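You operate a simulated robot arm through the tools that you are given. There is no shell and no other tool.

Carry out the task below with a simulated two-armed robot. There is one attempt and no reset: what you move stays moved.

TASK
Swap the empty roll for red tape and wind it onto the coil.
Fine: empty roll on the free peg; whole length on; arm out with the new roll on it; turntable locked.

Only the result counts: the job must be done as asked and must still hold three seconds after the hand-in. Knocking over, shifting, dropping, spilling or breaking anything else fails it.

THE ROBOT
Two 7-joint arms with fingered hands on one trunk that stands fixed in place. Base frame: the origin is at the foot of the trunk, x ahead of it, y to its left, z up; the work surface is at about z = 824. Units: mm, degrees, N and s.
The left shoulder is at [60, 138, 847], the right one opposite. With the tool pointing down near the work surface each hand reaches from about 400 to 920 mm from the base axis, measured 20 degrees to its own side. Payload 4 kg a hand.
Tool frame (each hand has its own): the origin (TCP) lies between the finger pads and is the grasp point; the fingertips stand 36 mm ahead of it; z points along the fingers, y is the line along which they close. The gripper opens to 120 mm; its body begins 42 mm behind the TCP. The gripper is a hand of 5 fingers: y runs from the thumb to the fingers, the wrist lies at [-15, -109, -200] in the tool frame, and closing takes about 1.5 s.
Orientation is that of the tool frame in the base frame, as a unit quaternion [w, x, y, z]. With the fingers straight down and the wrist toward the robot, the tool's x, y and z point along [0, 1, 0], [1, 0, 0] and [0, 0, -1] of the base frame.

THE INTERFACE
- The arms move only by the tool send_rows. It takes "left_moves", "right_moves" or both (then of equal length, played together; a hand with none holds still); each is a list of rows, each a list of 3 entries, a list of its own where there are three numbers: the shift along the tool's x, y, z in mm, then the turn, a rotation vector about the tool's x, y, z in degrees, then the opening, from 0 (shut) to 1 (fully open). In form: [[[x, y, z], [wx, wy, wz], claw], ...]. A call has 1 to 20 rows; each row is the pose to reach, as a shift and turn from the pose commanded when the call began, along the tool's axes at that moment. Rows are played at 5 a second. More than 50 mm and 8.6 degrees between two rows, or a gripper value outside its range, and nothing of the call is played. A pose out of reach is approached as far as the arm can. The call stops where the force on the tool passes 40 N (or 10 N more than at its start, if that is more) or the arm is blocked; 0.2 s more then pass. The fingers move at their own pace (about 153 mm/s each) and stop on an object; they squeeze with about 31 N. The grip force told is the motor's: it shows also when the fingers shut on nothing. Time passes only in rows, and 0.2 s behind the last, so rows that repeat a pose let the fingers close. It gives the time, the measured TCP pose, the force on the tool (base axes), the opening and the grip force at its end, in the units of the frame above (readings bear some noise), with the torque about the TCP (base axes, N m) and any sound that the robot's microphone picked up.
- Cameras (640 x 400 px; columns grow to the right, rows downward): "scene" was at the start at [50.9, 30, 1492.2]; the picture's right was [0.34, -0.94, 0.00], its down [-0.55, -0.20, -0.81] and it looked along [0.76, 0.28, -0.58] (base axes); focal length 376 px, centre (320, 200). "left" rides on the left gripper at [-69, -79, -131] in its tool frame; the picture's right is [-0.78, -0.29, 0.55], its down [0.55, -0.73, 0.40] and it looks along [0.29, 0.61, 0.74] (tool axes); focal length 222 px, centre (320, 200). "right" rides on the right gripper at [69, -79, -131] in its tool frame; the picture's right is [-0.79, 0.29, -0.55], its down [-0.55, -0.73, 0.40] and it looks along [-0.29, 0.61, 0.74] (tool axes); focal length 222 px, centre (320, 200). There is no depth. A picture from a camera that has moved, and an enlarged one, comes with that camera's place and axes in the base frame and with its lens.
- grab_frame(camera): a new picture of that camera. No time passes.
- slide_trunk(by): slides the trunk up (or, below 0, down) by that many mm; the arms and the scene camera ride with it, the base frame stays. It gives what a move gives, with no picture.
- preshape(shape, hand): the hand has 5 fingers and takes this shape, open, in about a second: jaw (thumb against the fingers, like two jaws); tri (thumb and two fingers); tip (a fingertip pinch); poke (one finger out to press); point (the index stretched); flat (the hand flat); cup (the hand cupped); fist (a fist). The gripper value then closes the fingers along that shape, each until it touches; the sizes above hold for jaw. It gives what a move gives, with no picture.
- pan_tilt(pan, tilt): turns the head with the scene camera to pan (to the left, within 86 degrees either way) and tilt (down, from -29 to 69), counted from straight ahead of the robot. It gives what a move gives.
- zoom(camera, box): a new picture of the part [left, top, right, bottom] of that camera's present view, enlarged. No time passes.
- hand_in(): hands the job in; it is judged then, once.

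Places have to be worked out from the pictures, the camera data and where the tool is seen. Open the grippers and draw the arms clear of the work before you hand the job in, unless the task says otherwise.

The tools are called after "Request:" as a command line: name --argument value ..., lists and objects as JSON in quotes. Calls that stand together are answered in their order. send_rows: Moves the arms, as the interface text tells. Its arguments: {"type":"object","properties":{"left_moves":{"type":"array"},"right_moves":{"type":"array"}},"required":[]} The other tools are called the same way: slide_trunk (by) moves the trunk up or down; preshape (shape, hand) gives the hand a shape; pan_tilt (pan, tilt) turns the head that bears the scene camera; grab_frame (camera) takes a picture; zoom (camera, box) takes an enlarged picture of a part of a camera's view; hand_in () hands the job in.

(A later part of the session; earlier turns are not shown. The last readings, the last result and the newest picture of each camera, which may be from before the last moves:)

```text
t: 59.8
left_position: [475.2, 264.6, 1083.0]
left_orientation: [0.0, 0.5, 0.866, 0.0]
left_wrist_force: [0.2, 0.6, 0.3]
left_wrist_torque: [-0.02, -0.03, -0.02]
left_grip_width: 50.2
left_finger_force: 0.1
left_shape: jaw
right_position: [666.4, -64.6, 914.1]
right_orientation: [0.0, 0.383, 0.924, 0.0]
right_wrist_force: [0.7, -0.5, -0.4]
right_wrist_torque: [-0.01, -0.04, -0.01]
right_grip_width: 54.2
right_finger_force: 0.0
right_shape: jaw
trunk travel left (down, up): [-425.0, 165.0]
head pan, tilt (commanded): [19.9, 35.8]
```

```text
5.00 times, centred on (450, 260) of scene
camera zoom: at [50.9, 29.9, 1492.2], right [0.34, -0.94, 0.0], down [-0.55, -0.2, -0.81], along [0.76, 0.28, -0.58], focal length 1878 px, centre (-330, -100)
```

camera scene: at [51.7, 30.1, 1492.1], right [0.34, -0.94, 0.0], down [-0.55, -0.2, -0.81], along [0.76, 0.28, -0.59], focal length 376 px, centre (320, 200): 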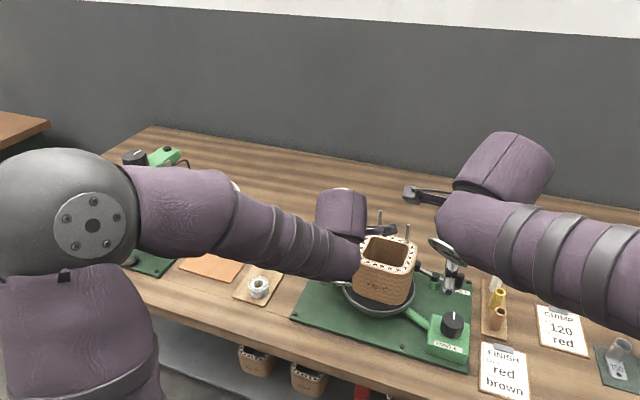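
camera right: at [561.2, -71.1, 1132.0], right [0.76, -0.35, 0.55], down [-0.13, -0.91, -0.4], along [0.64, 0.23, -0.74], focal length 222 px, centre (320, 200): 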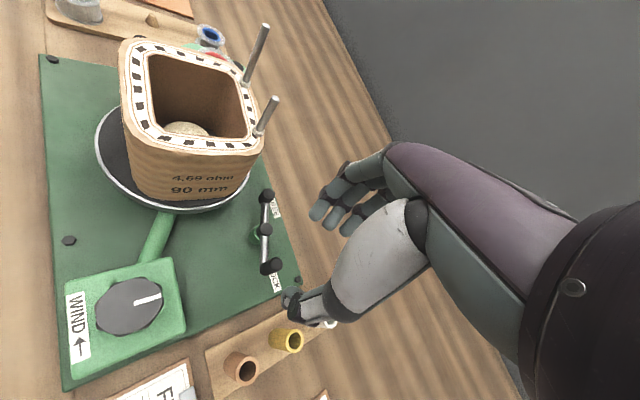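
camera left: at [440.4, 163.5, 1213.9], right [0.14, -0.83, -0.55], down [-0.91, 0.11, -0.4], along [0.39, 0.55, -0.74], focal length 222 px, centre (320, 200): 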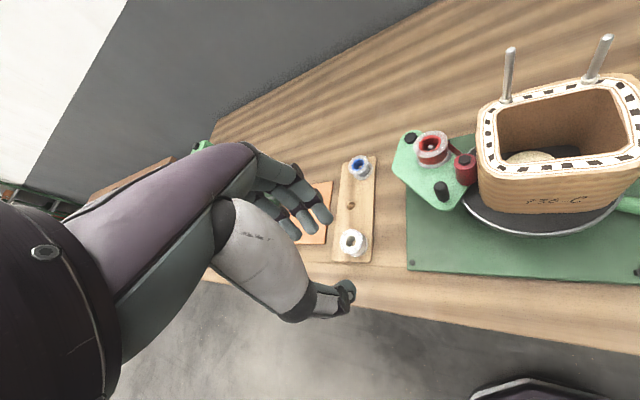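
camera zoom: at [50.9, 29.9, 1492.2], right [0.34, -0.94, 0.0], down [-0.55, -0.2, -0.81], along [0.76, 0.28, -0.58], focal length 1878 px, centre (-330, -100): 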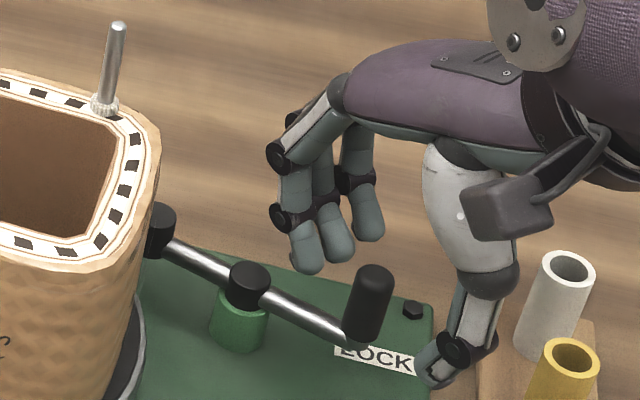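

The handle is between thumb and index/middle finger. I'll close on it.

Request:
send_rows --right_moves '[[[0, 0, 0], [0, 0, 0], 0.36], [[0, 0, 0], [0, 0, 0], 0.28], [[0, 0, 0], [0, 0, 0], 0.2], [[0, 0, 0], [0, 0, 0], 0.12], [[0, 0, 0], [0, 0, 0], 0.05], [[0, 0, 0], [0, 0, 0], 0], [[0, 0, 0], [0, 0, 0], 0], [[0, 0, 0], [0, 0, 0], 0]]'

Request:
zoom --camera "right" --box '[220, 150, 380, 310]'

Request:
zoom --camera "scene" --box '[400, 220, 500, 300]'

```text
t: 61.6
left_position: [474.1, 263.1, 1083.4]
left_orientation: [0.0, 0.5, 0.866, -0.001]
left_wrist_force: [-0.5, -0.5, 0.0]
left_wrist_torque: [-0.01, -0.01, 0.01]
left_grip_width: 50.2
left_finger_force: 0.1
left_shape: jaw
right_position: [664.8, -64.1, 913.9]
right_orientation: [-0.001, 0.383, 0.924, 0.001]
right_wrist_force: [-0.6, 0.2, 0.5]
right_wrist_torque: [0.04, -0.09, 0.02]
right_grip_width: 6.0
right_finger_force: 31.5
right_shape: jaw
trunk travel left (down, up): [-425.0, 165.0]
head pan, tilt (commanded): [19.9, 35.8]
```

```text
2.50 times, centred on (300, 230) of right
camera zoom: at [560.9, -71.4, 1046.4], right [0.76, -0.35, 0.55], down [-0.13, -0.91, -0.4], along [0.63, 0.23, -0.74], focal length 555 px, centre (370, 125)
```

zoom: 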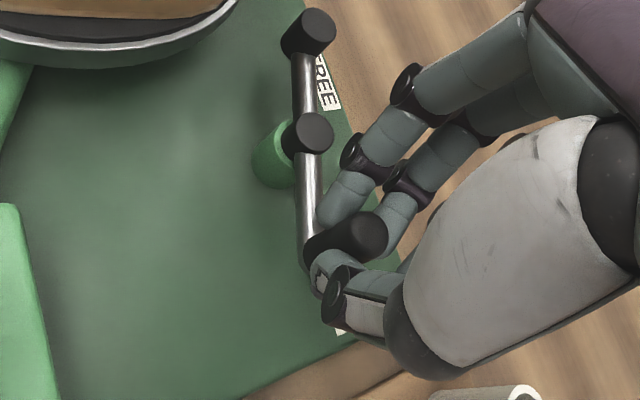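

```text
5.00 times, centred on (450, 260) of scene
camera zoom: at [50.8, 29.9, 1492.2], right [0.34, -0.94, 0.0], down [-0.55, -0.2, -0.81], along [0.76, 0.28, -0.58], focal length 1878 px, centre (-330, -100)
```

zoom: 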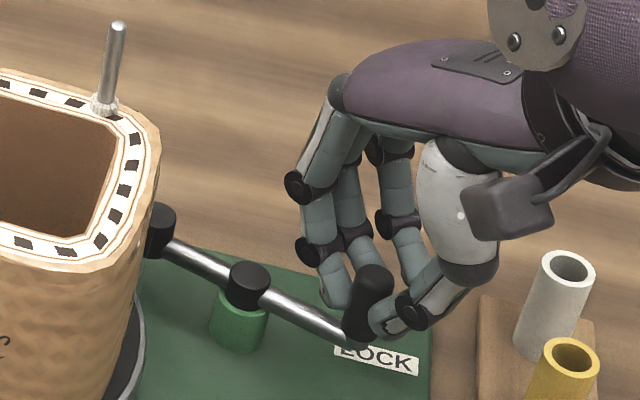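

Gripped. I'll try the handle a few degrees along its arc on the far (+x) side and feel whether the lever moves freely that way.

Request:
send_rows --right_moves '[[[-2, 1, 0], [0, 0, 0], 0], [[-3.9, 1.9, 0], [0, 0, 0], 0], [[-5.8, 3.1, 0], [0, 0, 0], 0], [[-7.6, 4.2, 0], [0, 0, 0], 0], [[-7.6, 4.2, 0], [0, 0, 0], 0]]'

Request:
zoom --camera "right" --box '[220, 150, 380, 310]'

Request:
zoom --camera "scene" --box '[400, 220, 500, 300]'

```text
t: 62.8
left_position: [475.9, 263.8, 1083.2]
left_orientation: [0.0, 0.5, 0.866, 0.0]
left_wrist_force: [-0.4, -0.2, 0.0]
left_wrist_torque: [-0.03, -0.01, 0.0]
left_grip_width: 50.6
left_finger_force: 0.1
left_shape: jaw
right_position: [671.5, -66.4, 914.1]
right_orientation: [-0.001, 0.382, 0.924, 0.0]
right_wrist_force: [-1.7, 4.4, 0.5]
right_wrist_torque: [0.22, -0.04, 0.08]
right_grip_width: 5.6
right_finger_force: 31.0
right_shape: jaw
trunk travel left (down, up): [-425.0, 165.0]
head pan, tilt (commanded): [19.9, 35.8]
```

```text
2.50 times, centred on (300, 230) of right
camera zoom: at [568.2, -73.8, 1046.3], right [0.76, -0.35, 0.55], down [-0.13, -0.91, -0.4], along [0.63, 0.23, -0.74], focal length 555 px, centre (370, 125)
```

zoom: 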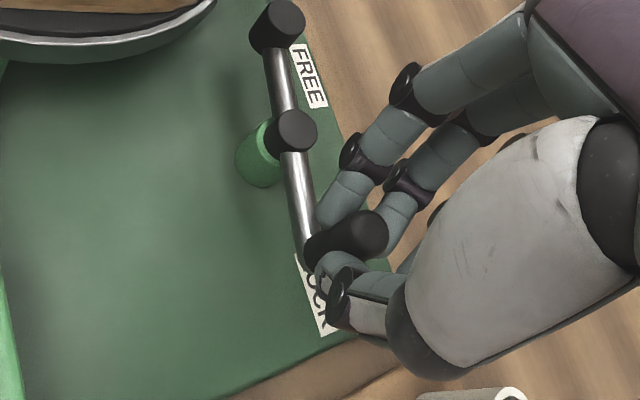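

```text
5.00 times, centred on (450, 260) of scene
camera zoom: at [50.7, 30.4, 1492.2], right [0.34, -0.94, 0.0], down [-0.55, -0.2, -0.81], along [0.76, 0.28, -0.58], focal length 1878 px, centre (-330, -100)
```

zoom: 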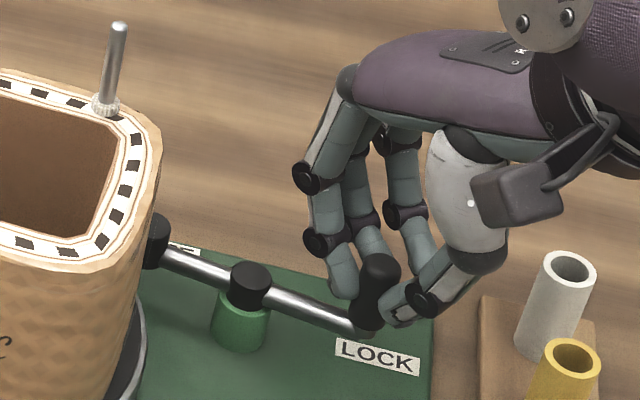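

The lever turns freely this way at about 4 N. I'll carry it on along the arc to about 50°.

Request:
send_rows --right_moves '[[[-3.5, 2.6, 0], [0, 0, 0], 0], [[-6.8, 5.5, 0], [0, 0, 0], 0], [[-9.8, 8.6, 0], [0, 0, 0], 0], [[-12.5, 12, 0], [0, 0, 0], 0], [[-14.9, 15.6, 0], [0, 0, 0], 0], [[-17, 19.4, 0], [0, 0, 0], 0], [[-18.7, 23.4, 0], [0, 0, 0], 0], [[-20.1, 27.5, 0], [0, 0, 0], 0], [[-20.1, 27.5, 0], [0, 0, 0], 0]]'

Request:
zoom --camera "right" --box '[180, 130, 380, 310]'

Request:
zoom --camera "scene" --box '[390, 210, 500, 300]'

```text
t: 64.8
left_position: [474.1, 263.7, 1083.0]
left_orientation: [0.0, 0.5, 0.866, 0.0]
left_wrist_force: [0.5, 0.8, -0.3]
left_wrist_torque: [-0.02, -0.01, 0.0]
left_grip_width: 50.3
left_finger_force: 0.0
left_shape: jaw
right_position: [703.8, -62.1, 914.9]
right_orientation: [-0.003, 0.382, 0.924, -0.001]
right_wrist_force: [-15.7, 13.4, -5.4]
right_wrist_torque: [0.61, 0.52, 0.24]
right_grip_width: 4.1
right_finger_force: 30.8
right_shape: jaw
trunk travel left (down, up): [-425.0, 165.0]
head pan, tilt (commanded): [19.9, 35.8]
```

```text
2.22 times, centred on (280, 220) of right
camera zoom: at [600.6, -67.7, 1046.1], right [0.76, -0.35, 0.54], down [-0.13, -0.91, -0.4], along [0.63, 0.23, -0.74], focal length 494 px, centre (409, 156)
```

zoom: 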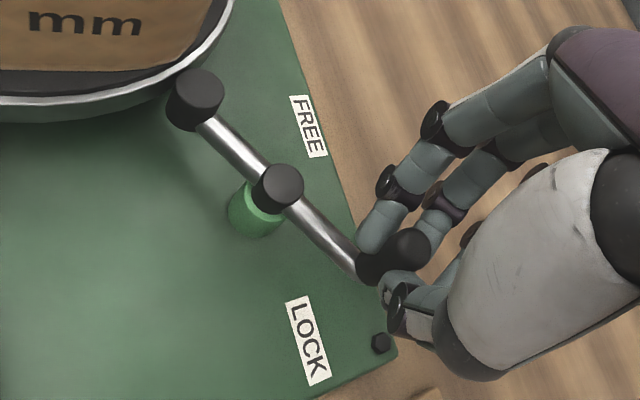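

```text
4.44 times, centred on (445, 255) of scene
camera zoom: at [49.6, 31.3, 1492.1], right [0.34, -0.94, 0.0], down [-0.55, -0.2, -0.81], along [0.76, 0.28, -0.58], focal length 1669 px, centre (-236, -44)
```

zoom: 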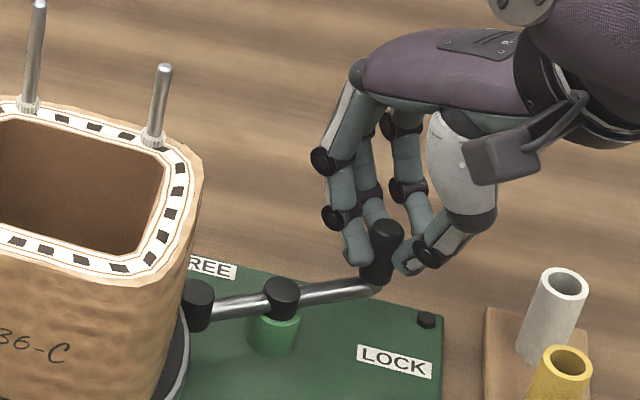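

The lever follows, but the side force shows the true radius is nearer 47.5 mm than 50. I'll relieve that and carry on along the corrected arc.

Request:
send_rows --right_moves '[[[2.3, -3, 0], [0, 0, 0], 0], [[0.7, 3.4, 0], [0, 0, 0], 0], [[0, 10, 0], [0, 0, 0], 0], [[0.2, 16.6, 0], [0, 0, 0], 0], [[1.3, 23.1, 0], [0, 0, 0], 0], [[3.4, 29.4, 0], [0, 0, 0], 0], [[6.3, 35.4, 0], [0, 0, 0], 0], [[10, 40.9, 0], [0, 0, 0], 0], [[10, 40.9, 0], [0, 0, 0], 0]]'

Request:
zoom --camera "right" --box '[160, 130, 380, 310]'

Request:
zoom --camera "scene" --box '[380, 200, 500, 300]'

```text
t: 65.9
left_position: [472.5, 263.3, 1083.8]
left_orientation: [0.002, 0.5, 0.866, 0.001]
left_wrist_force: [0.6, -0.7, 0.8]
left_wrist_torque: [0.01, 0.02, 0.0]
left_grip_width: 50.0
left_finger_force: 0.1
left_shape: jaw
right_position: [712.3, -54.3, 913.5]
right_orientation: [-0.005, 0.382, 0.924, -0.006]
right_wrist_force: [-28.3, -11.2, 13.5]
right_wrist_torque: [-0.49, 0.8, -0.13]
right_grip_width: 6.1
right_finger_force: 30.8
right_shape: jaw
trunk travel left (down, up): [-425.0, 165.0]
head pan, tilt (commanded): [19.9, 35.8]
stopped in row 5 (right hand): the force on the tool passed its limit at 42 N (the readings are from after the stop); the commanded pose is now the measured one
```

```text
2.22 times, centred on (270, 220) of right
camera zoom: at [610.0, -59.8, 1046.6], right [0.77, -0.34, 0.54], down [-0.13, -0.91, -0.39], along [0.62, 0.23, -0.75], focal length 494 px, centre (431, 156)
```

zoom: 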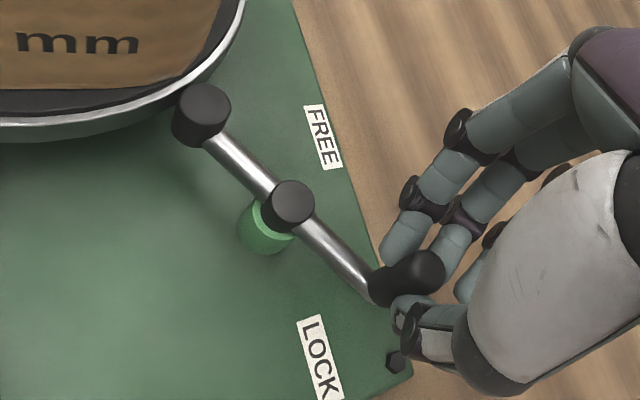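

```text
4.00 times, centred on (440, 250) of scene
camera zoom: at [47.1, 28.5, 1492.7], right [0.34, -0.94, 0.0], down [-0.55, -0.2, -0.81], along [0.76, 0.28, -0.58], focal length 1502 px, centre (-160, 0)
```

zoom: 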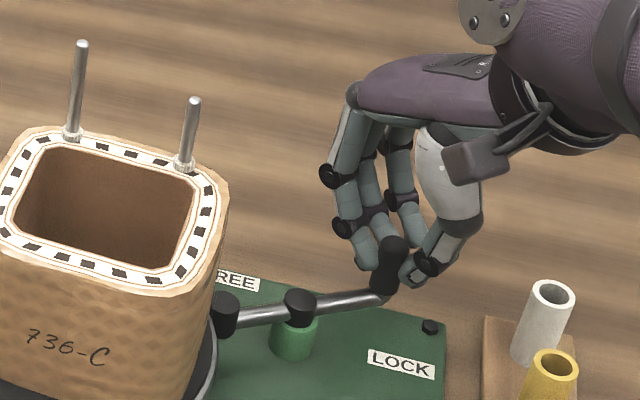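

The lever has come up against a hard stop near 50°. I'll look closely at its short end, the disc and the coil to understand what it's touching.

Request:
zoom --camera "scene" --box '[415, 255, 465, 300]'

Request:
zoom --camera "right" --box '[180, 140, 260, 200]'

Request:
zoom --camera "right" --box '[60, 60, 320, 300]'

```text
8.89 times, centred on (440, 278) of scene
camera zoom: at [47.1, 28.5, 1492.7], right [0.34, -0.94, 0.0], down [-0.55, -0.2, -0.81], along [0.76, 0.28, -0.58], focal length 3338 px, centre (-747, -489)
```

zoom: 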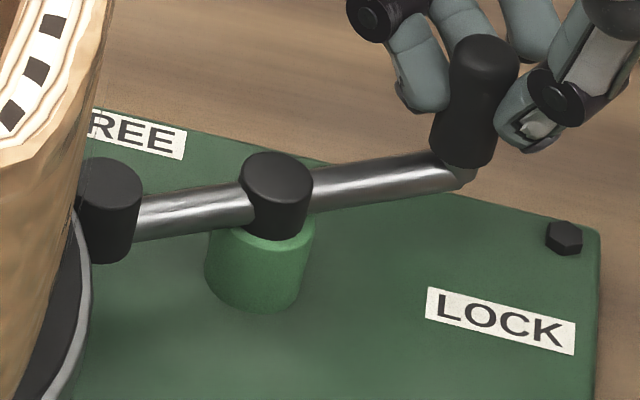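

```text
6.67 times, centred on (220, 170) of right
camera zoom: at [610.0, -59.8, 1046.6], right [0.77, -0.34, 0.54], down [-0.13, -0.91, -0.39], along [0.62, 0.23, -0.75], focal length 1481 px, centre (987, 400)
```

zoom: 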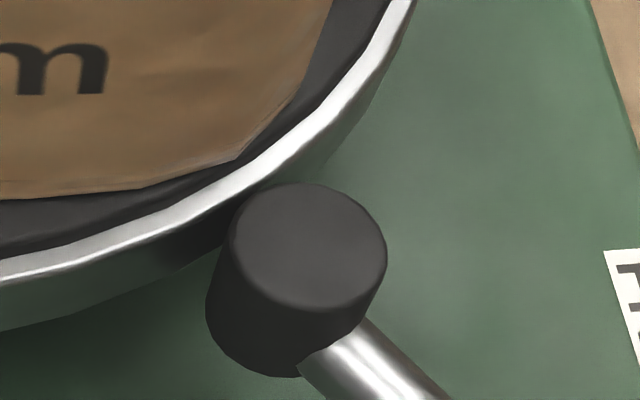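

```text
1.67 times, centred on (190, 180) of right
camera zoom: at [610.0, -59.8, 1046.6], right [0.77, -0.34, 0.54], down [-0.13, -0.91, -0.39], along [0.62, 0.23, -0.75], focal length 370 px, centre (537, 233)
```

zoom: 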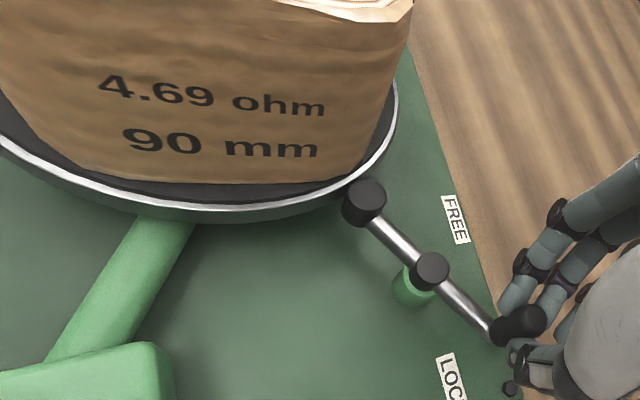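

The lever stands at a hard stop with its short end beside the disc, and I'm unsure which position is which. I'll open the hand to relieve the strain and see whether the lever stays there by itself.

Request:
send_rows --right_moves '[[[-4, -3, 0], [0, 0, 0], 0], [[-5, -6, 0], [0, 0, 0], 0.15], [[-5, -8, 0], [0, 0, 0], 0.3], [[-5, -8, 0], [0, 0, 0], 0.45], [[-5, -8, 0], [0, 0, 0], 0.45], [[-5, -8, 0], [0, 0, 0], 0.45]]'

Request:
zoom --camera "right" --box '[160, 130, 380, 310]'

Request:
zoom --camera "scene" --box '[380, 200, 500, 300]'

```text
t: 67.3
left_position: [474.9, 265.1, 1083.1]
left_orientation: [0.0, 0.5, 0.866, 0.0]
left_wrist_force: [0.1, 0.2, 0.4]
left_wrist_torque: [-0.01, -0.02, -0.01]
left_grip_width: 50.5
left_finger_force: 0.1
left_shape: jaw
right_position: [714.5, -61.6, 911.5]
right_orientation: [-0.004, 0.382, 0.924, -0.005]
right_wrist_force: [0.8, -0.2, 0.2]
right_wrist_torque: [0.0, -0.02, 0.01]
right_grip_width: 54.0
right_finger_force: 0.2
right_shape: jaw
trunk travel left (down, up): [-425.0, 165.0]
head pan, tilt (commanded): [19.9, 35.8]
```

```text
2.22 times, centred on (270, 220) of right
camera zoom: at [611.7, -67.3, 1044.5], right [0.77, -0.34, 0.54], down [-0.13, -0.91, -0.39], along [0.63, 0.23, -0.74], focal length 494 px, centre (431, 156)
```

zoom: 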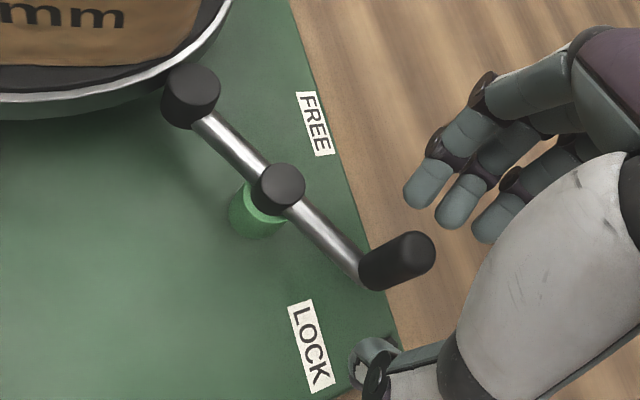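

```text
4.00 times, centred on (440, 250) of scene
camera zoom: at [51.0, 29.9, 1492.2], right [0.34, -0.94, 0.0], down [-0.55, -0.2, -0.81], along [0.76, 0.28, -0.58], focal length 1502 px, centre (-160, 0)
```

zoom: 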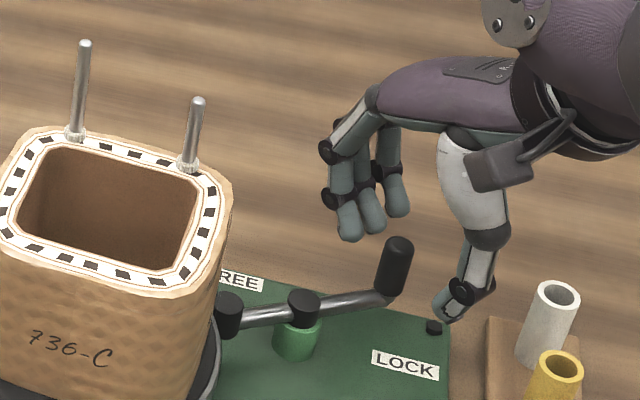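

The lever stays put, so it holds both positions. The surest test is whether the WIND knob turns, so I'll lift off and take the right hand over to hover above the knob, turned for a counterclockwise stroke.

Request:
send_rows --right_moves '[[[0, 0, -40], [0, 0, 0], 0.5], [[0, 0, -80], [0, 0, 0], 0.5], [[0, 0, -110], [0, 0, 0], 0.5], [[10, -9.2, -110], [0, 0, 7], 0.5], [[20, -18.3, -110], [0, 0, 14], 0.5], [[30, -27.5, -110], [0, 0, 21], 0.5], [[40, -36.6, -110], [0, 0, 28], 0.5], [[50, -45.8, -110], [0, 0, 35], 0.5], [[60, -54.9, -110], [0, 0, 42], 0.5], [[70, -64, -110], [0, 0, 49], 0.5], [[80, -73.2, -110], [0, 0, 56], 0.5], [[90, -82.3, -110], [0, 0, 63], 0.5], [[100, -91.5, -110], [0, 0, 70], 0.5], [[110, -100.6, -110], [0, 0, 77], 0.5], [[120.3, -109.8, -110], [0, 0, 85], 0.5], [[120.3, -109.8, -110], [0, 0, 85], 0.5]]'

Request:
grab_frame --camera "right"

Request:
grab_frame --camera "scene"

Request:
grab_frame --camera "left"

```text
t: 70.7
left_position: [475.1, 263.3, 1082.1]
left_orientation: [0.0, 0.501, 0.866, 0.0]
left_wrist_force: [-0.7, -0.3, 0.3]
left_wrist_torque: [0.04, 0.0, -0.01]
left_grip_width: 50.3
left_finger_force: 0.0
left_shape: jaw
right_position: [551.0, -54.6, 1024.1]
right_orientation: [0.001, 0.906, 0.422, -0.005]
right_wrist_force: [0.0, -0.7, 0.4]
right_wrist_torque: [0.04, 0.03, 0.02]
right_grip_width: 59.7
right_finger_force: 0.1
right_shape: jaw
trunk travel left (down, up): [-425.0, 165.0]
head pan, tilt (commanded): [19.9, 35.8]
```

```text
taken
camera right: at [538.0, 51.3, 1154.2], right [-0.28, -0.78, 0.56], down [-0.92, 0.05, -0.39], along [0.28, -0.62, -0.74], focal length 222 px, centre (320, 200)
```

right: 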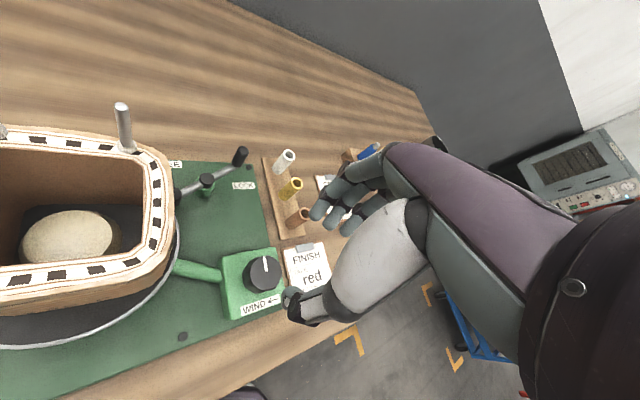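

```text
taken
camera scene: at [50.9, 29.9, 1492.2], right [0.34, -0.94, 0.0], down [-0.55, -0.2, -0.81], along [0.76, 0.28, -0.58], focal length 376 px, centre (320, 200)
```

scene: 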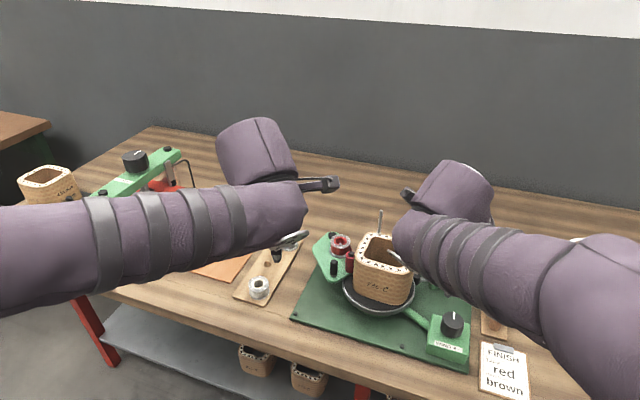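

```text
taken
camera left: at [440.8, 163.8, 1213.8], right [0.14, -0.83, -0.55], down [-0.91, 0.11, -0.4], along [0.39, 0.55, -0.74], focal length 222 px, centre (320, 200)
```

left: 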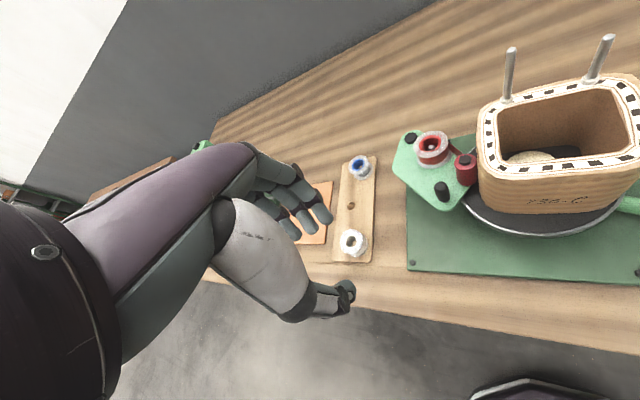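

The hand is above the knob. I'll zoom in to fix the knob's centre and mark exactly, along with the lever and coil state.

Request:
zoom --camera "right" --box '[200, 210, 340, 330]'

Request:
zoom --camera "scene" --box '[410, 295, 490, 370]'

Request:
zoom --camera "right" --box '[140, 100, 300, 230]'

```text
3.33 times, centred on (270, 270) of right
camera zoom: at [538.0, 51.3, 1154.2], right [-0.28, -0.78, 0.56], down [-0.92, 0.05, -0.39], along [0.28, -0.62, -0.74], focal length 740 px, centre (487, -33)
```

zoom: 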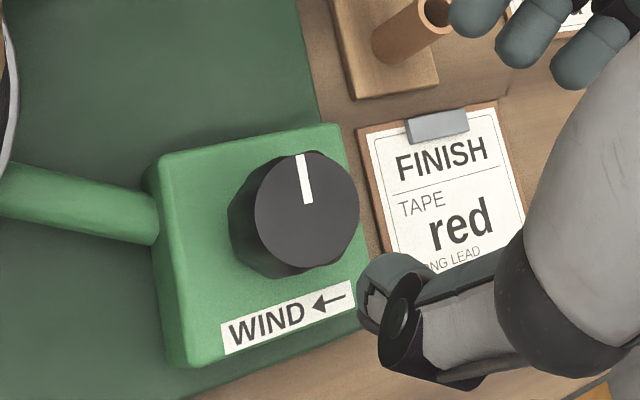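

```text
5.33 times, centred on (450, 332) of scene
camera zoom: at [50.9, 29.9, 1492.2], right [0.34, -0.94, 0.0], down [-0.55, -0.2, -0.81], along [0.76, 0.28, -0.58], focal length 2003 px, centre (-373, -507)
```

zoom: 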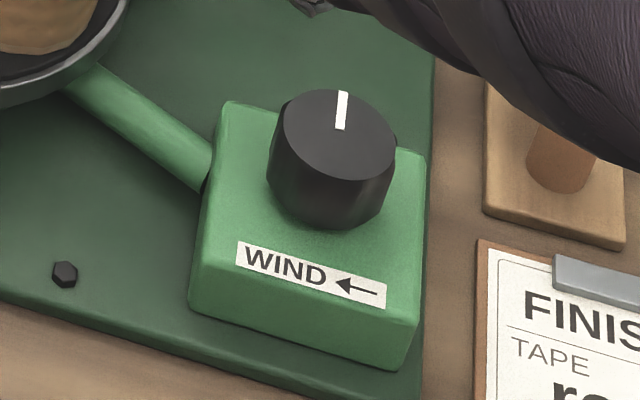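

```text
3.08 times, centred on (220, 165) of right
camera zoom: at [538.0, 51.3, 1154.2], right [-0.28, -0.78, 0.56], down [-0.92, 0.05, -0.39], along [0.28, -0.62, -0.74], focal length 684 px, centre (628, 308)
```

zoom: 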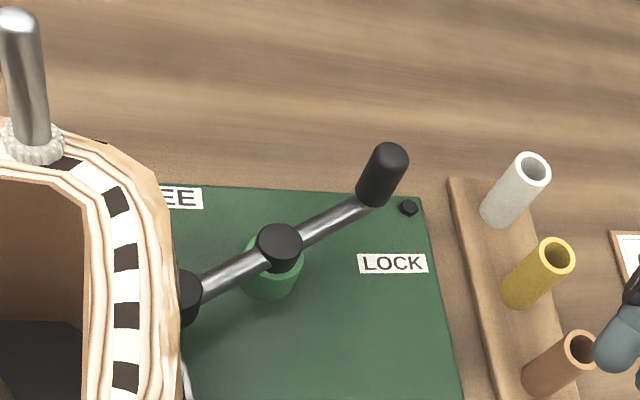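

The knob's top centre is at (551,-57,892), about 41 mm across, with its mark pointing straight away. I'll descend around it and grip.

Request:
send_rows --right_moves '[[[-0.3, -2.6, 35], [0, 0, 0], 0.52], [[-0.3, -2.6, 70], [0, 0, 0], 0.52], [[-0.3, -2.6, 95], [0, 0, 0], 0.52], [[-0.3, -2.6, 113], [0, 0, 0], 0.52], [[-0.3, -2.6, 113], [0, 0, 0], 0.52]]'

Request:
zoom --camera "right" --box '[200, 150, 380, 310]'

Request:
zoom --camera "scene" --box '[400, 260, 500, 370]'

```text
t: 71.9
left_position: [474.2, 263.9, 1082.2]
left_orientation: [-0.001, 0.5, 0.866, 0.0]
left_wrist_force: [0.0, -0.6, -0.5]
left_wrist_torque: [0.01, 0.03, -0.02]
left_grip_width: 50.0
left_finger_force: 0.2
left_shape: jaw
right_position: [547.9, -53.7, 911.3]
right_orientation: [0.001, 0.906, 0.422, -0.006]
right_wrist_force: [-0.6, 0.4, 0.3]
right_wrist_torque: [-0.03, 0.02, 0.01]
right_grip_width: 62.1
right_finger_force: 0.2
right_shape: jaw
trunk travel left (down, up): [-425.0, 165.0]
head pan, tilt (commanded): [19.9, 35.8]
```

```text
2.50 times, centred on (290, 230) of right
camera zoom: at [533.7, 52.2, 1042.2], right [-0.27, -0.78, 0.56], down [-0.92, 0.05, -0.39], along [0.28, -0.62, -0.74], focal length 555 px, centre (395, 125)
```

zoom: 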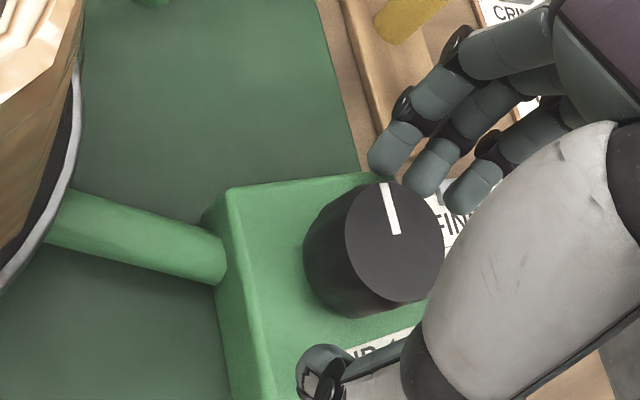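

```text
3.64 times, centred on (450, 315) of scene
camera zoom: at [50.8, 30.0, 1492.2], right [0.34, -0.94, 0.0], down [-0.55, -0.2, -0.81], along [0.76, 0.28, -0.58], focal length 1366 px, centre (-153, -218)
```

zoom: 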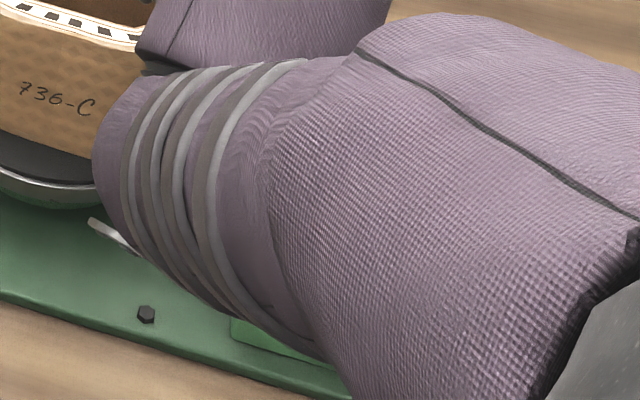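

The knob sits between thumb and fingers. I'll shift slightly and close on it.

Request:
send_rows --right_moves '[[[-2, 0, 0], [0, 0, 0], 0.46], [[-2, 0, 0], [0, 0, 0], 0.4], [[-2, 0, 0], [0, 0, 0], 0.34], [[-2, 0, 0], [0, 0, 0], 0.25], [[-2, 0, 0], [0, 0, 0], 0.15], [[-2, 0, 0], [0, 0, 0], 0], [[-2, 0, 0], [0, 0, 0], 0], [[-2, 0, 0], [0, 0, 0], 0]]'

Request:
zoom --camera "right" --box '[200, 150, 380, 310]'

Request:
zoom --camera "left" --box '[380, 30, 640, 240]'

```text
t: 73.7
left_position: [474.6, 264.2, 1082.6]
left_orientation: [-0.001, 0.5, 0.866, 0.0]
left_wrist_force: [-0.4, -0.1, -0.1]
left_wrist_torque: [-0.03, -0.02, 0.01]
left_grip_width: 50.4
left_finger_force: 0.1
left_shape: jaw
right_position: [546.1, -54.0, 911.8]
right_orientation: [0.001, 0.906, 0.424, -0.007]
right_wrist_force: [-5.7, 1.3, -3.4]
right_wrist_torque: [0.01, 0.11, 0.01]
right_grip_width: 32.2
right_finger_force: 31.4
right_shape: jaw
trunk travel left (down, up): [-425.0, 165.0]
head pan, tilt (commanded): [19.9, 35.8]
```

```text
2.50 times, centred on (290, 230) of right
camera zoom: at [532.6, 51.3, 1042.2], right [-0.27, -0.79, 0.56], down [-0.92, 0.05, -0.39], along [0.28, -0.62, -0.74], focal length 555 px, centre (395, 125)
```

zoom: 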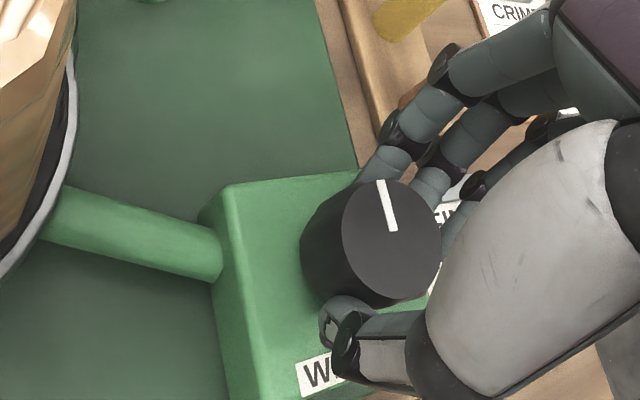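

```text
1.90 times, centred on (510, 135) of left
camera zoom: at [440.5, 164.0, 1213.8], right [0.14, -0.83, -0.55], down [-0.91, 0.11, -0.4], along [0.39, 0.55, -0.74], focal length 423 px, centre (-42, 324)
```

zoom: 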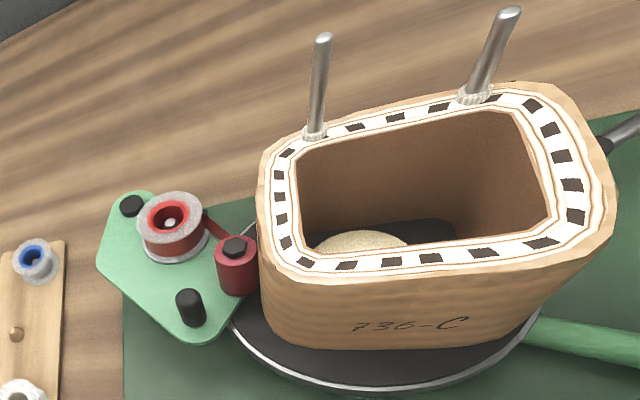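

The knob is gripped. I'll try a gentle 15° counterclockwise turn about the knob's axis and see whether knob and turntable follow.

Request:
send_rows --right_moves '[[[-0.5, 0.1, 0], [0, 0, -5], 0], [[-1, 0.2, 0], [0, 0, -10], 0], [[-1.5, 0.4, 0], [0, 0, -15], 0], [[-1.5, 0.4, 0], [0, 0, -15], 0]]'

Request:
zoom --camera "right" --box '[200, 150, 380, 310]'

Request:
zoom --camera "left" --box '[380, 30, 640, 240]'

```text
t: 74.7
left_position: [472.5, 262.5, 1083.1]
left_orientation: [0.0, 0.499, 0.867, 0.002]
left_wrist_force: [0.0, -1.3, -0.1]
left_wrist_torque: [0.01, 0.01, 0.02]
left_grip_width: 50.4
left_finger_force: 0.0
left_shape: jaw
right_position: [546.3, -57.8, 909.2]
right_orientation: [0.001, 0.843, 0.538, -0.007]
right_wrist_force: [-10.3, -4.7, 1.2]
right_wrist_torque: [-0.11, 0.31, -0.36]
right_grip_width: 32.2
right_finger_force: 30.7
right_shape: jaw
trunk travel left (down, up): [-425.0, 165.0]
head pan, tilt (commanded): [19.9, 35.8]
```

```text
2.50 times, centred on (290, 230) of right
camera zoom: at [506.1, 40.5, 1042.2], right [-0.06, -0.83, 0.55], down [-0.9, -0.19, -0.39], along [0.43, -0.52, -0.74], focal length 555 px, centre (395, 125)
```

zoom: 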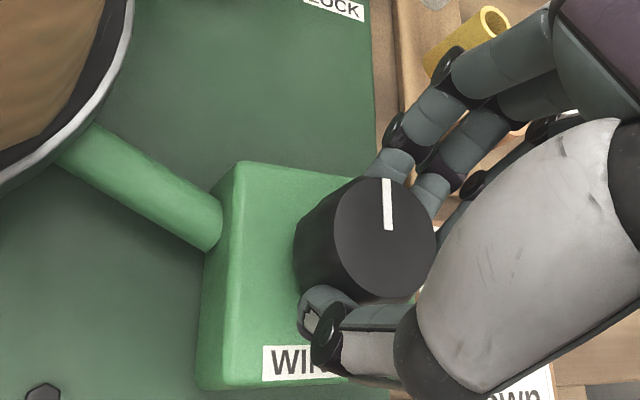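

```text
1.90 times, centred on (510, 135) of left
camera zoom: at [439.8, 163.3, 1214.2], right [0.14, -0.82, -0.55], down [-0.91, 0.11, -0.4], along [0.39, 0.55, -0.74], focal length 423 px, centre (-42, 324)
```

zoom: 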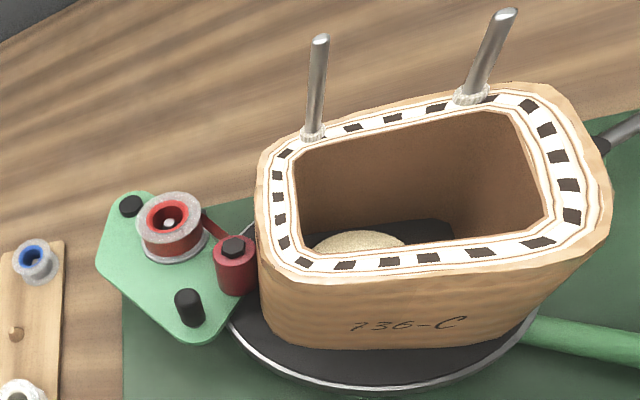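

The knob's mark did not move, so my fingers slipped round it with 0.36 Nm of resistance. I'll try the opposite direction before drawing a conclusion.

Request:
send_rows --right_moves '[[[0.5, -0.1, 0], [0, 0, 5], 0], [[1, -0.2, 0], [0, 0, 10], 0], [[1.5, -0.3, 0], [0, 0, 15], 0], [[2, -0.3, 0], [0, 0, 20], 0], [[2.5, -0.3, 0], [0, 0, 25], 0], [[2.5, -0.3, 0], [0, 0, 25], 0]]'

Request:
zoom --camera "right" --box '[200, 150, 380, 310]'

Request:
zoom --camera "left" --box '[380, 30, 640, 240]'

```text
t: 76.1
left_position: [474.2, 264.0, 1082.6]
left_orientation: [0.0, 0.499, 0.866, 0.001]
left_wrist_force: [-0.2, 0.1, 0.3]
left_wrist_torque: [-0.03, 0.01, -0.01]
left_grip_width: 50.1
left_finger_force: 0.0
left_shape: jaw
right_position: [546.9, -51.5, 909.1]
right_orientation: [0.001, 0.939, 0.343, -0.005]
right_wrist_force: [-1.5, 5.8, 0.9]
right_wrist_torque: [0.07, -0.06, 0.12]
right_grip_width: 31.8
right_finger_force: 31.0
right_shape: jaw
trunk travel left (down, up): [-425.0, 165.0]
head pan, tilt (commanded): [19.9, 35.8]
```

```text
2.50 times, centred on (290, 230) of right
camera zoom: at [552.3, 54.3, 1041.6], right [-0.41, -0.73, 0.56], down [-0.9, 0.2, -0.39], along [0.17, -0.66, -0.73], focal length 555 px, centre (395, 125)
```

zoom: 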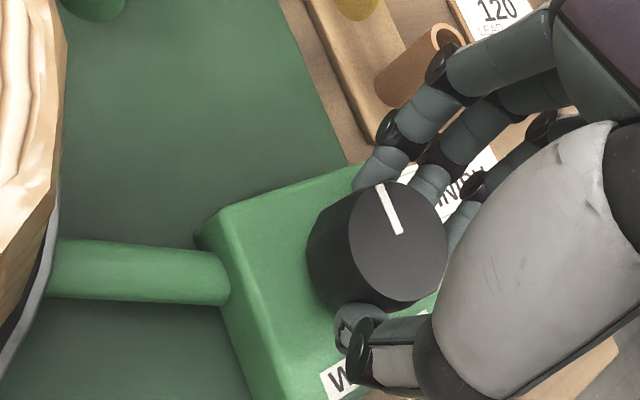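

```text
1.90 times, centred on (510, 135) of left
camera zoom: at [440.6, 164.6, 1213.8], right [0.14, -0.83, -0.55], down [-0.91, 0.11, -0.4], along [0.39, 0.55, -0.74], focal length 423 px, centre (-42, 324)
```

zoom: 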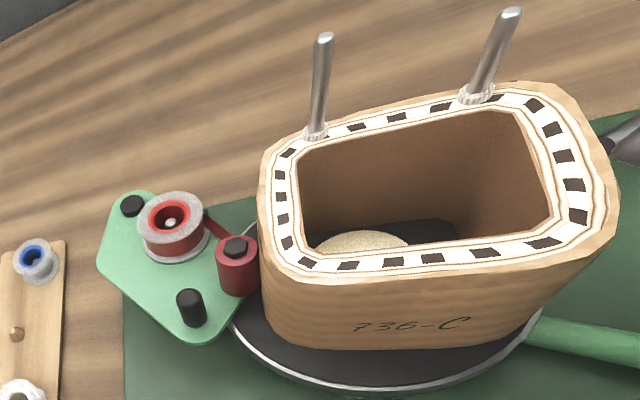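

The knob holds firm both ways, so with its pad against the disc the lever is in a locked position. I'll release the knob and take the right hand back to the lever handle at (708,-56) to return it.

Request:
send_rows --right_moves '[[[0, 0, 0], [0, 0, 0], 0.35], [[0, 0, 0], [0, 0, 0], 0.45], [[0, 0, 0], [0, 0, 0], 0.52], [[0, 0, 0], [0, 0, 0], 0.52], [[0, 0, -40], [0, 0, 0], 0.52], [[0, 0, -80], [0, 0, 0], 0.52], [[0, 0, -110], [0, 0, 0], 0.5], [[10.5, 9.5, -110], [0, 0, -7.2], 0.5], [[21, 19, -110], [0, 0, -14.5], 0.5], [[31.6, 28.5, -110], [0, 0, -21.8], 0.5], [[42, 38, -110], [0, 0, -29], 0.5], [[52.7, 47.5, -110], [0, 0, -36.3], 0.5], [[63, 57, -110], [0, 0, -43.6], 0.5], [[74, 66.5, -110], [0, 0, -50.8], 0.5], [[84.4, 76, -110], [0, 0, -58], 0.5], [[95, 85.5, -110], [0, 0, -65.4], 0.5], [[105.5, 95, -110], [0, 0, -72.6], 0.5], [[116.1, 104.5, -110], [0, 0, -79.9], 0.5], [[116.1, 104.5, -110], [0, 0, -79.9], 0.5]]'

Request:
zoom --camera "right" --box '[180, 140, 380, 310]'

Request:
zoom --camera "scene" --box '[380, 200, 500, 370]'

```text
t: 80.1
left_position: [475.6, 263.9, 1082.7]
left_orientation: [0.001, 0.5, 0.866, 0.0]
left_wrist_force: [0.0, 0.1, -0.3]
left_wrist_torque: [0.0, 0.0, 0.03]
left_grip_width: 50.1
left_finger_force: 0.1
left_shape: jaw
right_position: [703.8, -57.4, 1019.5]
right_orientation: [-0.002, 0.499, 0.866, -0.005]
right_wrist_force: [0.1, 0.1, -0.3]
right_wrist_torque: [0.01, 0.04, -0.04]
right_grip_width: 60.2
right_finger_force: 0.1
right_shape: jaw
trunk travel left (down, up): [-425.0, 165.0]
head pan, tilt (commanded): [19.9, 35.8]
```

```text
2.35 times, centred on (280, 225) of right
camera zoom: at [603.2, -36.4, 1151.2], right [0.65, -0.53, 0.54], down [-0.36, -0.85, -0.39], along [0.67, 0.05, -0.74], focal length 523 px, centre (414, 141)
```

zoom: 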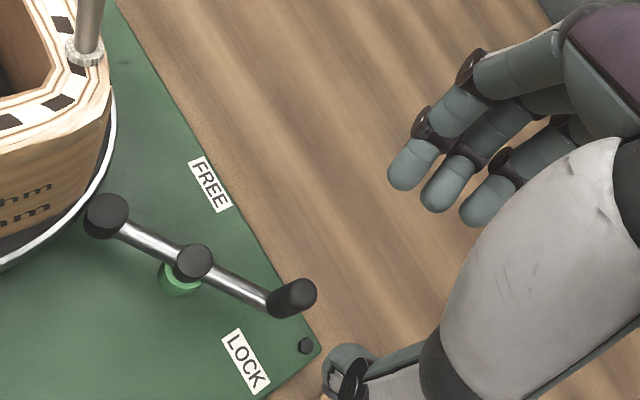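

```text
2.35 times, centred on (440, 285) of scene
camera zoom: at [50.7, 30.0, 1492.2], right [0.34, -0.94, 0.0], down [-0.55, -0.2, -0.81], along [0.76, 0.28, -0.58], focal length 884 px, centre (38, 0)
```

zoom: 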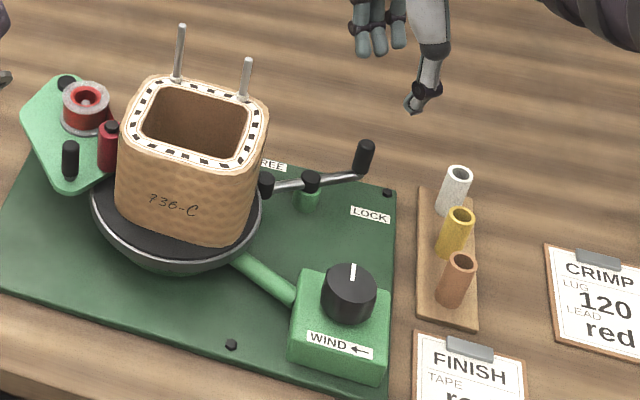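

From here the lever handle is near (706.5,-56.4). I'll descend on it and grip it.

Request:
send_rows --right_moves '[[[1.7, -1.5, 35], [0, 0, 0], 0.5], [[1.7, -1.5, 70], [0, 0, 0], 0.45], [[1.7, -1.5, 90], [0, 0, 0], 0.45], [[1.7, -1.5, 106], [0, 0, 0], 0.45], [[1.7, -1.5, 106], [0, 0, 0], 0.36], [[1.7, -1.5, 106], [0, 0, 0], 0.28], [[1.7, -1.5, 106], [0, 0, 0], 0.2], [[1.7, -1.5, 106], [0, 0, 0], 0.1], [[1.7, -1.5, 106], [0, 0, 0], 0], [[1.7, -1.5, 106], [0, 0, 0], 0], [[1.7, -1.5, 106], [0, 0, 0], 0]]'

Request:
zoom --camera "right" --box '[200, 140, 380, 310]'

Request:
zoom --camera "scene" --box '[390, 210, 500, 300]'

```text
t: 82.5
left_position: [475.5, 263.5, 1082.0]
left_orientation: [0.0, 0.499, 0.867, 0.0]
left_wrist_force: [0.1, -0.1, 0.0]
left_wrist_torque: [0.0, 0.0, -0.02]
left_grip_width: 50.4
left_finger_force: 0.0
left_shape: jaw
right_position: [700.4, -56.4, 912.7]
right_orientation: [-0.004, 0.5, 0.866, -0.006]
right_wrist_force: [-2.3, 3.1, -2.1]
right_wrist_torque: [0.11, -0.07, 0.09]
right_grip_width: 4.3
right_finger_force: 31.6
right_shape: jaw
trunk travel left (down, up): [-425.0, 165.0]
head pan, tilt (commanded): [19.9, 35.8]
```

```text
2.35 times, centred on (290, 225) of right
camera zoom: at [600.7, -34.4, 1045.3], right [0.65, -0.53, 0.54], down [-0.37, -0.85, -0.39], along [0.66, 0.05, -0.75], focal length 523 px, centre (391, 141)
```

zoom: 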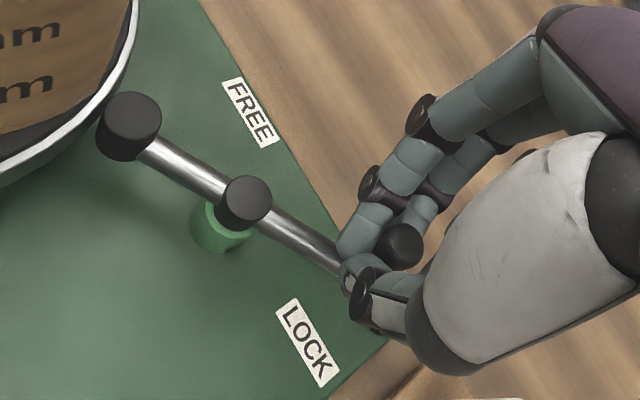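

```text
4.44 times, centred on (445, 255) of scene
camera zoom: at [50.8, 30.3, 1492.2], right [0.34, -0.94, 0.0], down [-0.55, -0.2, -0.81], along [0.76, 0.28, -0.58], focal length 1669 px, centre (-236, -44)
```

zoom: 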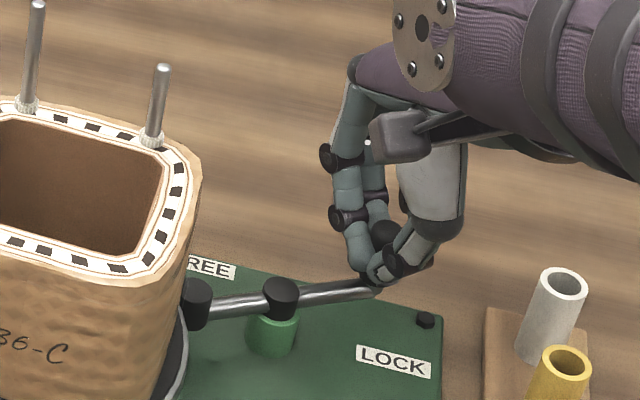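

Gripped. I'll bring the lever back along its arc to where it started.

Request:
send_rows --right_moves '[[[0.3, -4.1, 0], [0, 0, 0], 0], [[1, -8.1, 0], [0, 0, 0], 0], [[2, -12.1, 0], [0, 0, 0], 0], [[3.4, -15.9, 0], [0, 0, 0], 0], [[5.1, -19.7, 0], [0, 0, 0], 0], [[7.1, -23.3, 0], [0, 0, 0], 0], [[9.4, -26.7, 0], [0, 0, 0], 0], [[12, -29.8, 0], [0, 0, 0], 0], [[14.9, -32.7, 0], [0, 0, 0], 0], [[17.7, -35.1, 0], [0, 0, 0], 0], [[17.7, -35.1, 0], [0, 0, 0], 0]]'

Request:
zoom --camera "right" --box '[200, 140, 380, 310]'

Request:
zoom --camera "scene" --box '[390, 210, 500, 300]'

```text
t: 84.9
left_position: [475.8, 262.7, 1081.6]
left_orientation: [0.001, 0.5, 0.866, 0.001]
left_wrist_force: [0.4, 0.5, 0.0]
left_wrist_torque: [-0.02, 0.03, -0.03]
left_grip_width: 50.3
left_finger_force: 0.0
left_shape: jaw
right_position: [662.1, -60.7, 912.8]
right_orientation: [-0.004, 0.5, 0.866, -0.006]
right_wrist_force: [1.3, -1.3, -3.1]
right_wrist_torque: [-0.07, -0.13, -0.17]
right_grip_width: 3.3
right_finger_force: 30.8
right_shape: jaw
trunk travel left (down, up): [-425.0, 165.0]
head pan, tilt (commanded): [19.9, 35.8]
```

```text
2.35 times, centred on (290, 225) of right
camera zoom: at [561.5, -38.6, 1045.4], right [0.65, -0.53, 0.54], down [-0.37, -0.85, -0.39], along [0.66, 0.05, -0.75], focal length 523 px, centre (391, 141)
```

zoom: 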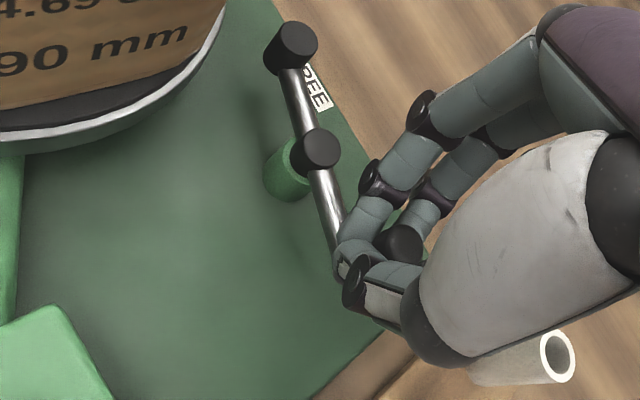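

```text
4.44 times, centred on (445, 255) of scene
camera zoom: at [51.3, 29.7, 1492.2], right [0.34, -0.94, 0.0], down [-0.55, -0.2, -0.81], along [0.76, 0.28, -0.59], focal length 1669 px, centre (-236, -44)
```

zoom: 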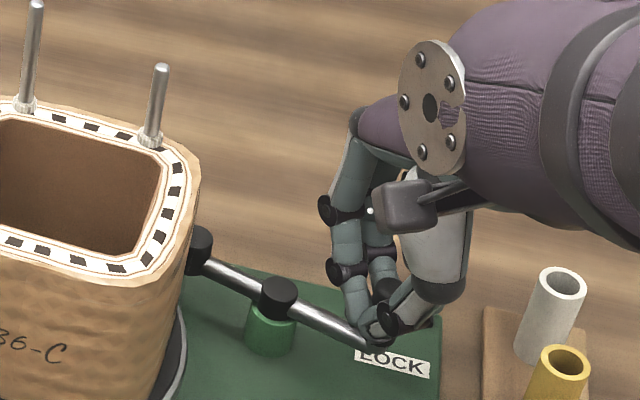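

The lever is back at its starting angle. I'll nudge it a little further the same way to find out whether it continues or stops there.

Request:
send_rows --right_moves '[[[1.5, -1.1, 0], [0, 0, 0], 0], [[3, -2.2, 0], [0, 0, 0], 0], [[4.7, -3.3, 0], [0, 0, 0], 0], [[6.4, -4.4, 0], [0, 0, 0], 0], [[8.2, -5.3, 0], [0, 0, 0], 0], [[10.1, -6.2, 0], [0, 0, 0], 0], [[10.1, -6.2, 0], [0, 0, 0], 0]]'

Request:
zoom --camera "right" --box '[200, 140, 380, 310]'

Request:
zoom --camera "scene" --box '[390, 210, 500, 300]'

```text
t: 86.5
left_position: [476.2, 265.4, 1082.1]
left_orientation: [0.001, 0.499, 0.867, 0.0]
left_wrist_force: [-0.4, -0.5, 0.4]
left_wrist_torque: [0.03, 0.0, -0.02]
left_grip_width: 50.4
left_finger_force: 0.0
left_shape: jaw
right_position: [653.8, -52.0, 914.4]
right_orientation: [-0.003, 0.499, 0.866, -0.004]
right_wrist_force: [13.6, 1.7, 1.2]
right_wrist_torque: [0.07, -0.44, 0.11]
right_grip_width: 2.5
right_finger_force: 31.3
right_shape: jaw
trunk travel left (down, up): [-425.0, 165.0]
head pan, tilt (commanded): [19.9, 35.8]
```

```text
2.35 times, centred on (290, 225) of right
camera zoom: at [552.5, -31.0, 1046.4], right [0.65, -0.53, 0.54], down [-0.36, -0.85, -0.39], along [0.67, 0.06, -0.74], focal length 523 px, centre (391, 141)
```

zoom: 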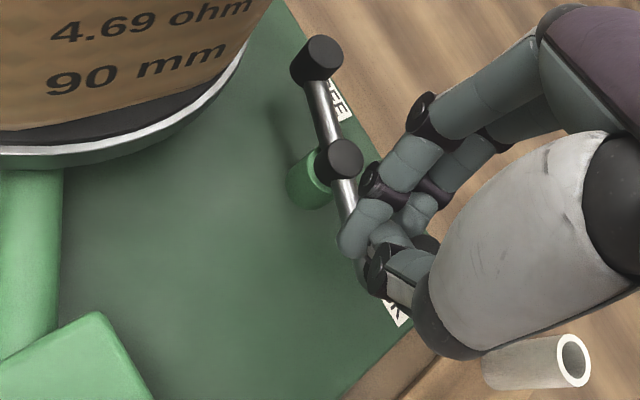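

```text
4.44 times, centred on (445, 255) of scene
camera zoom: at [52.3, 30.4, 1492.2], right [0.34, -0.94, 0.0], down [-0.55, -0.2, -0.81], along [0.76, 0.28, -0.59], focal length 1669 px, centre (-236, -44)
```

zoom: 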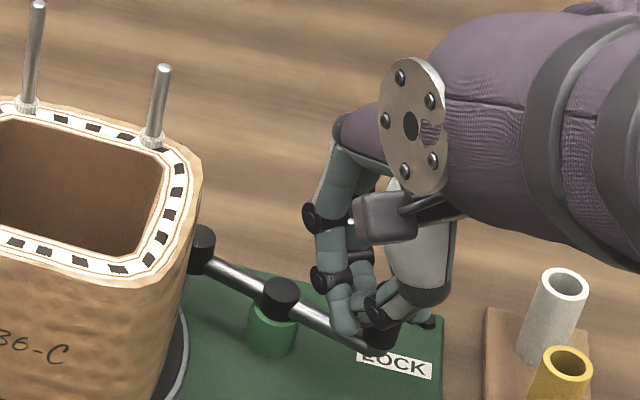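

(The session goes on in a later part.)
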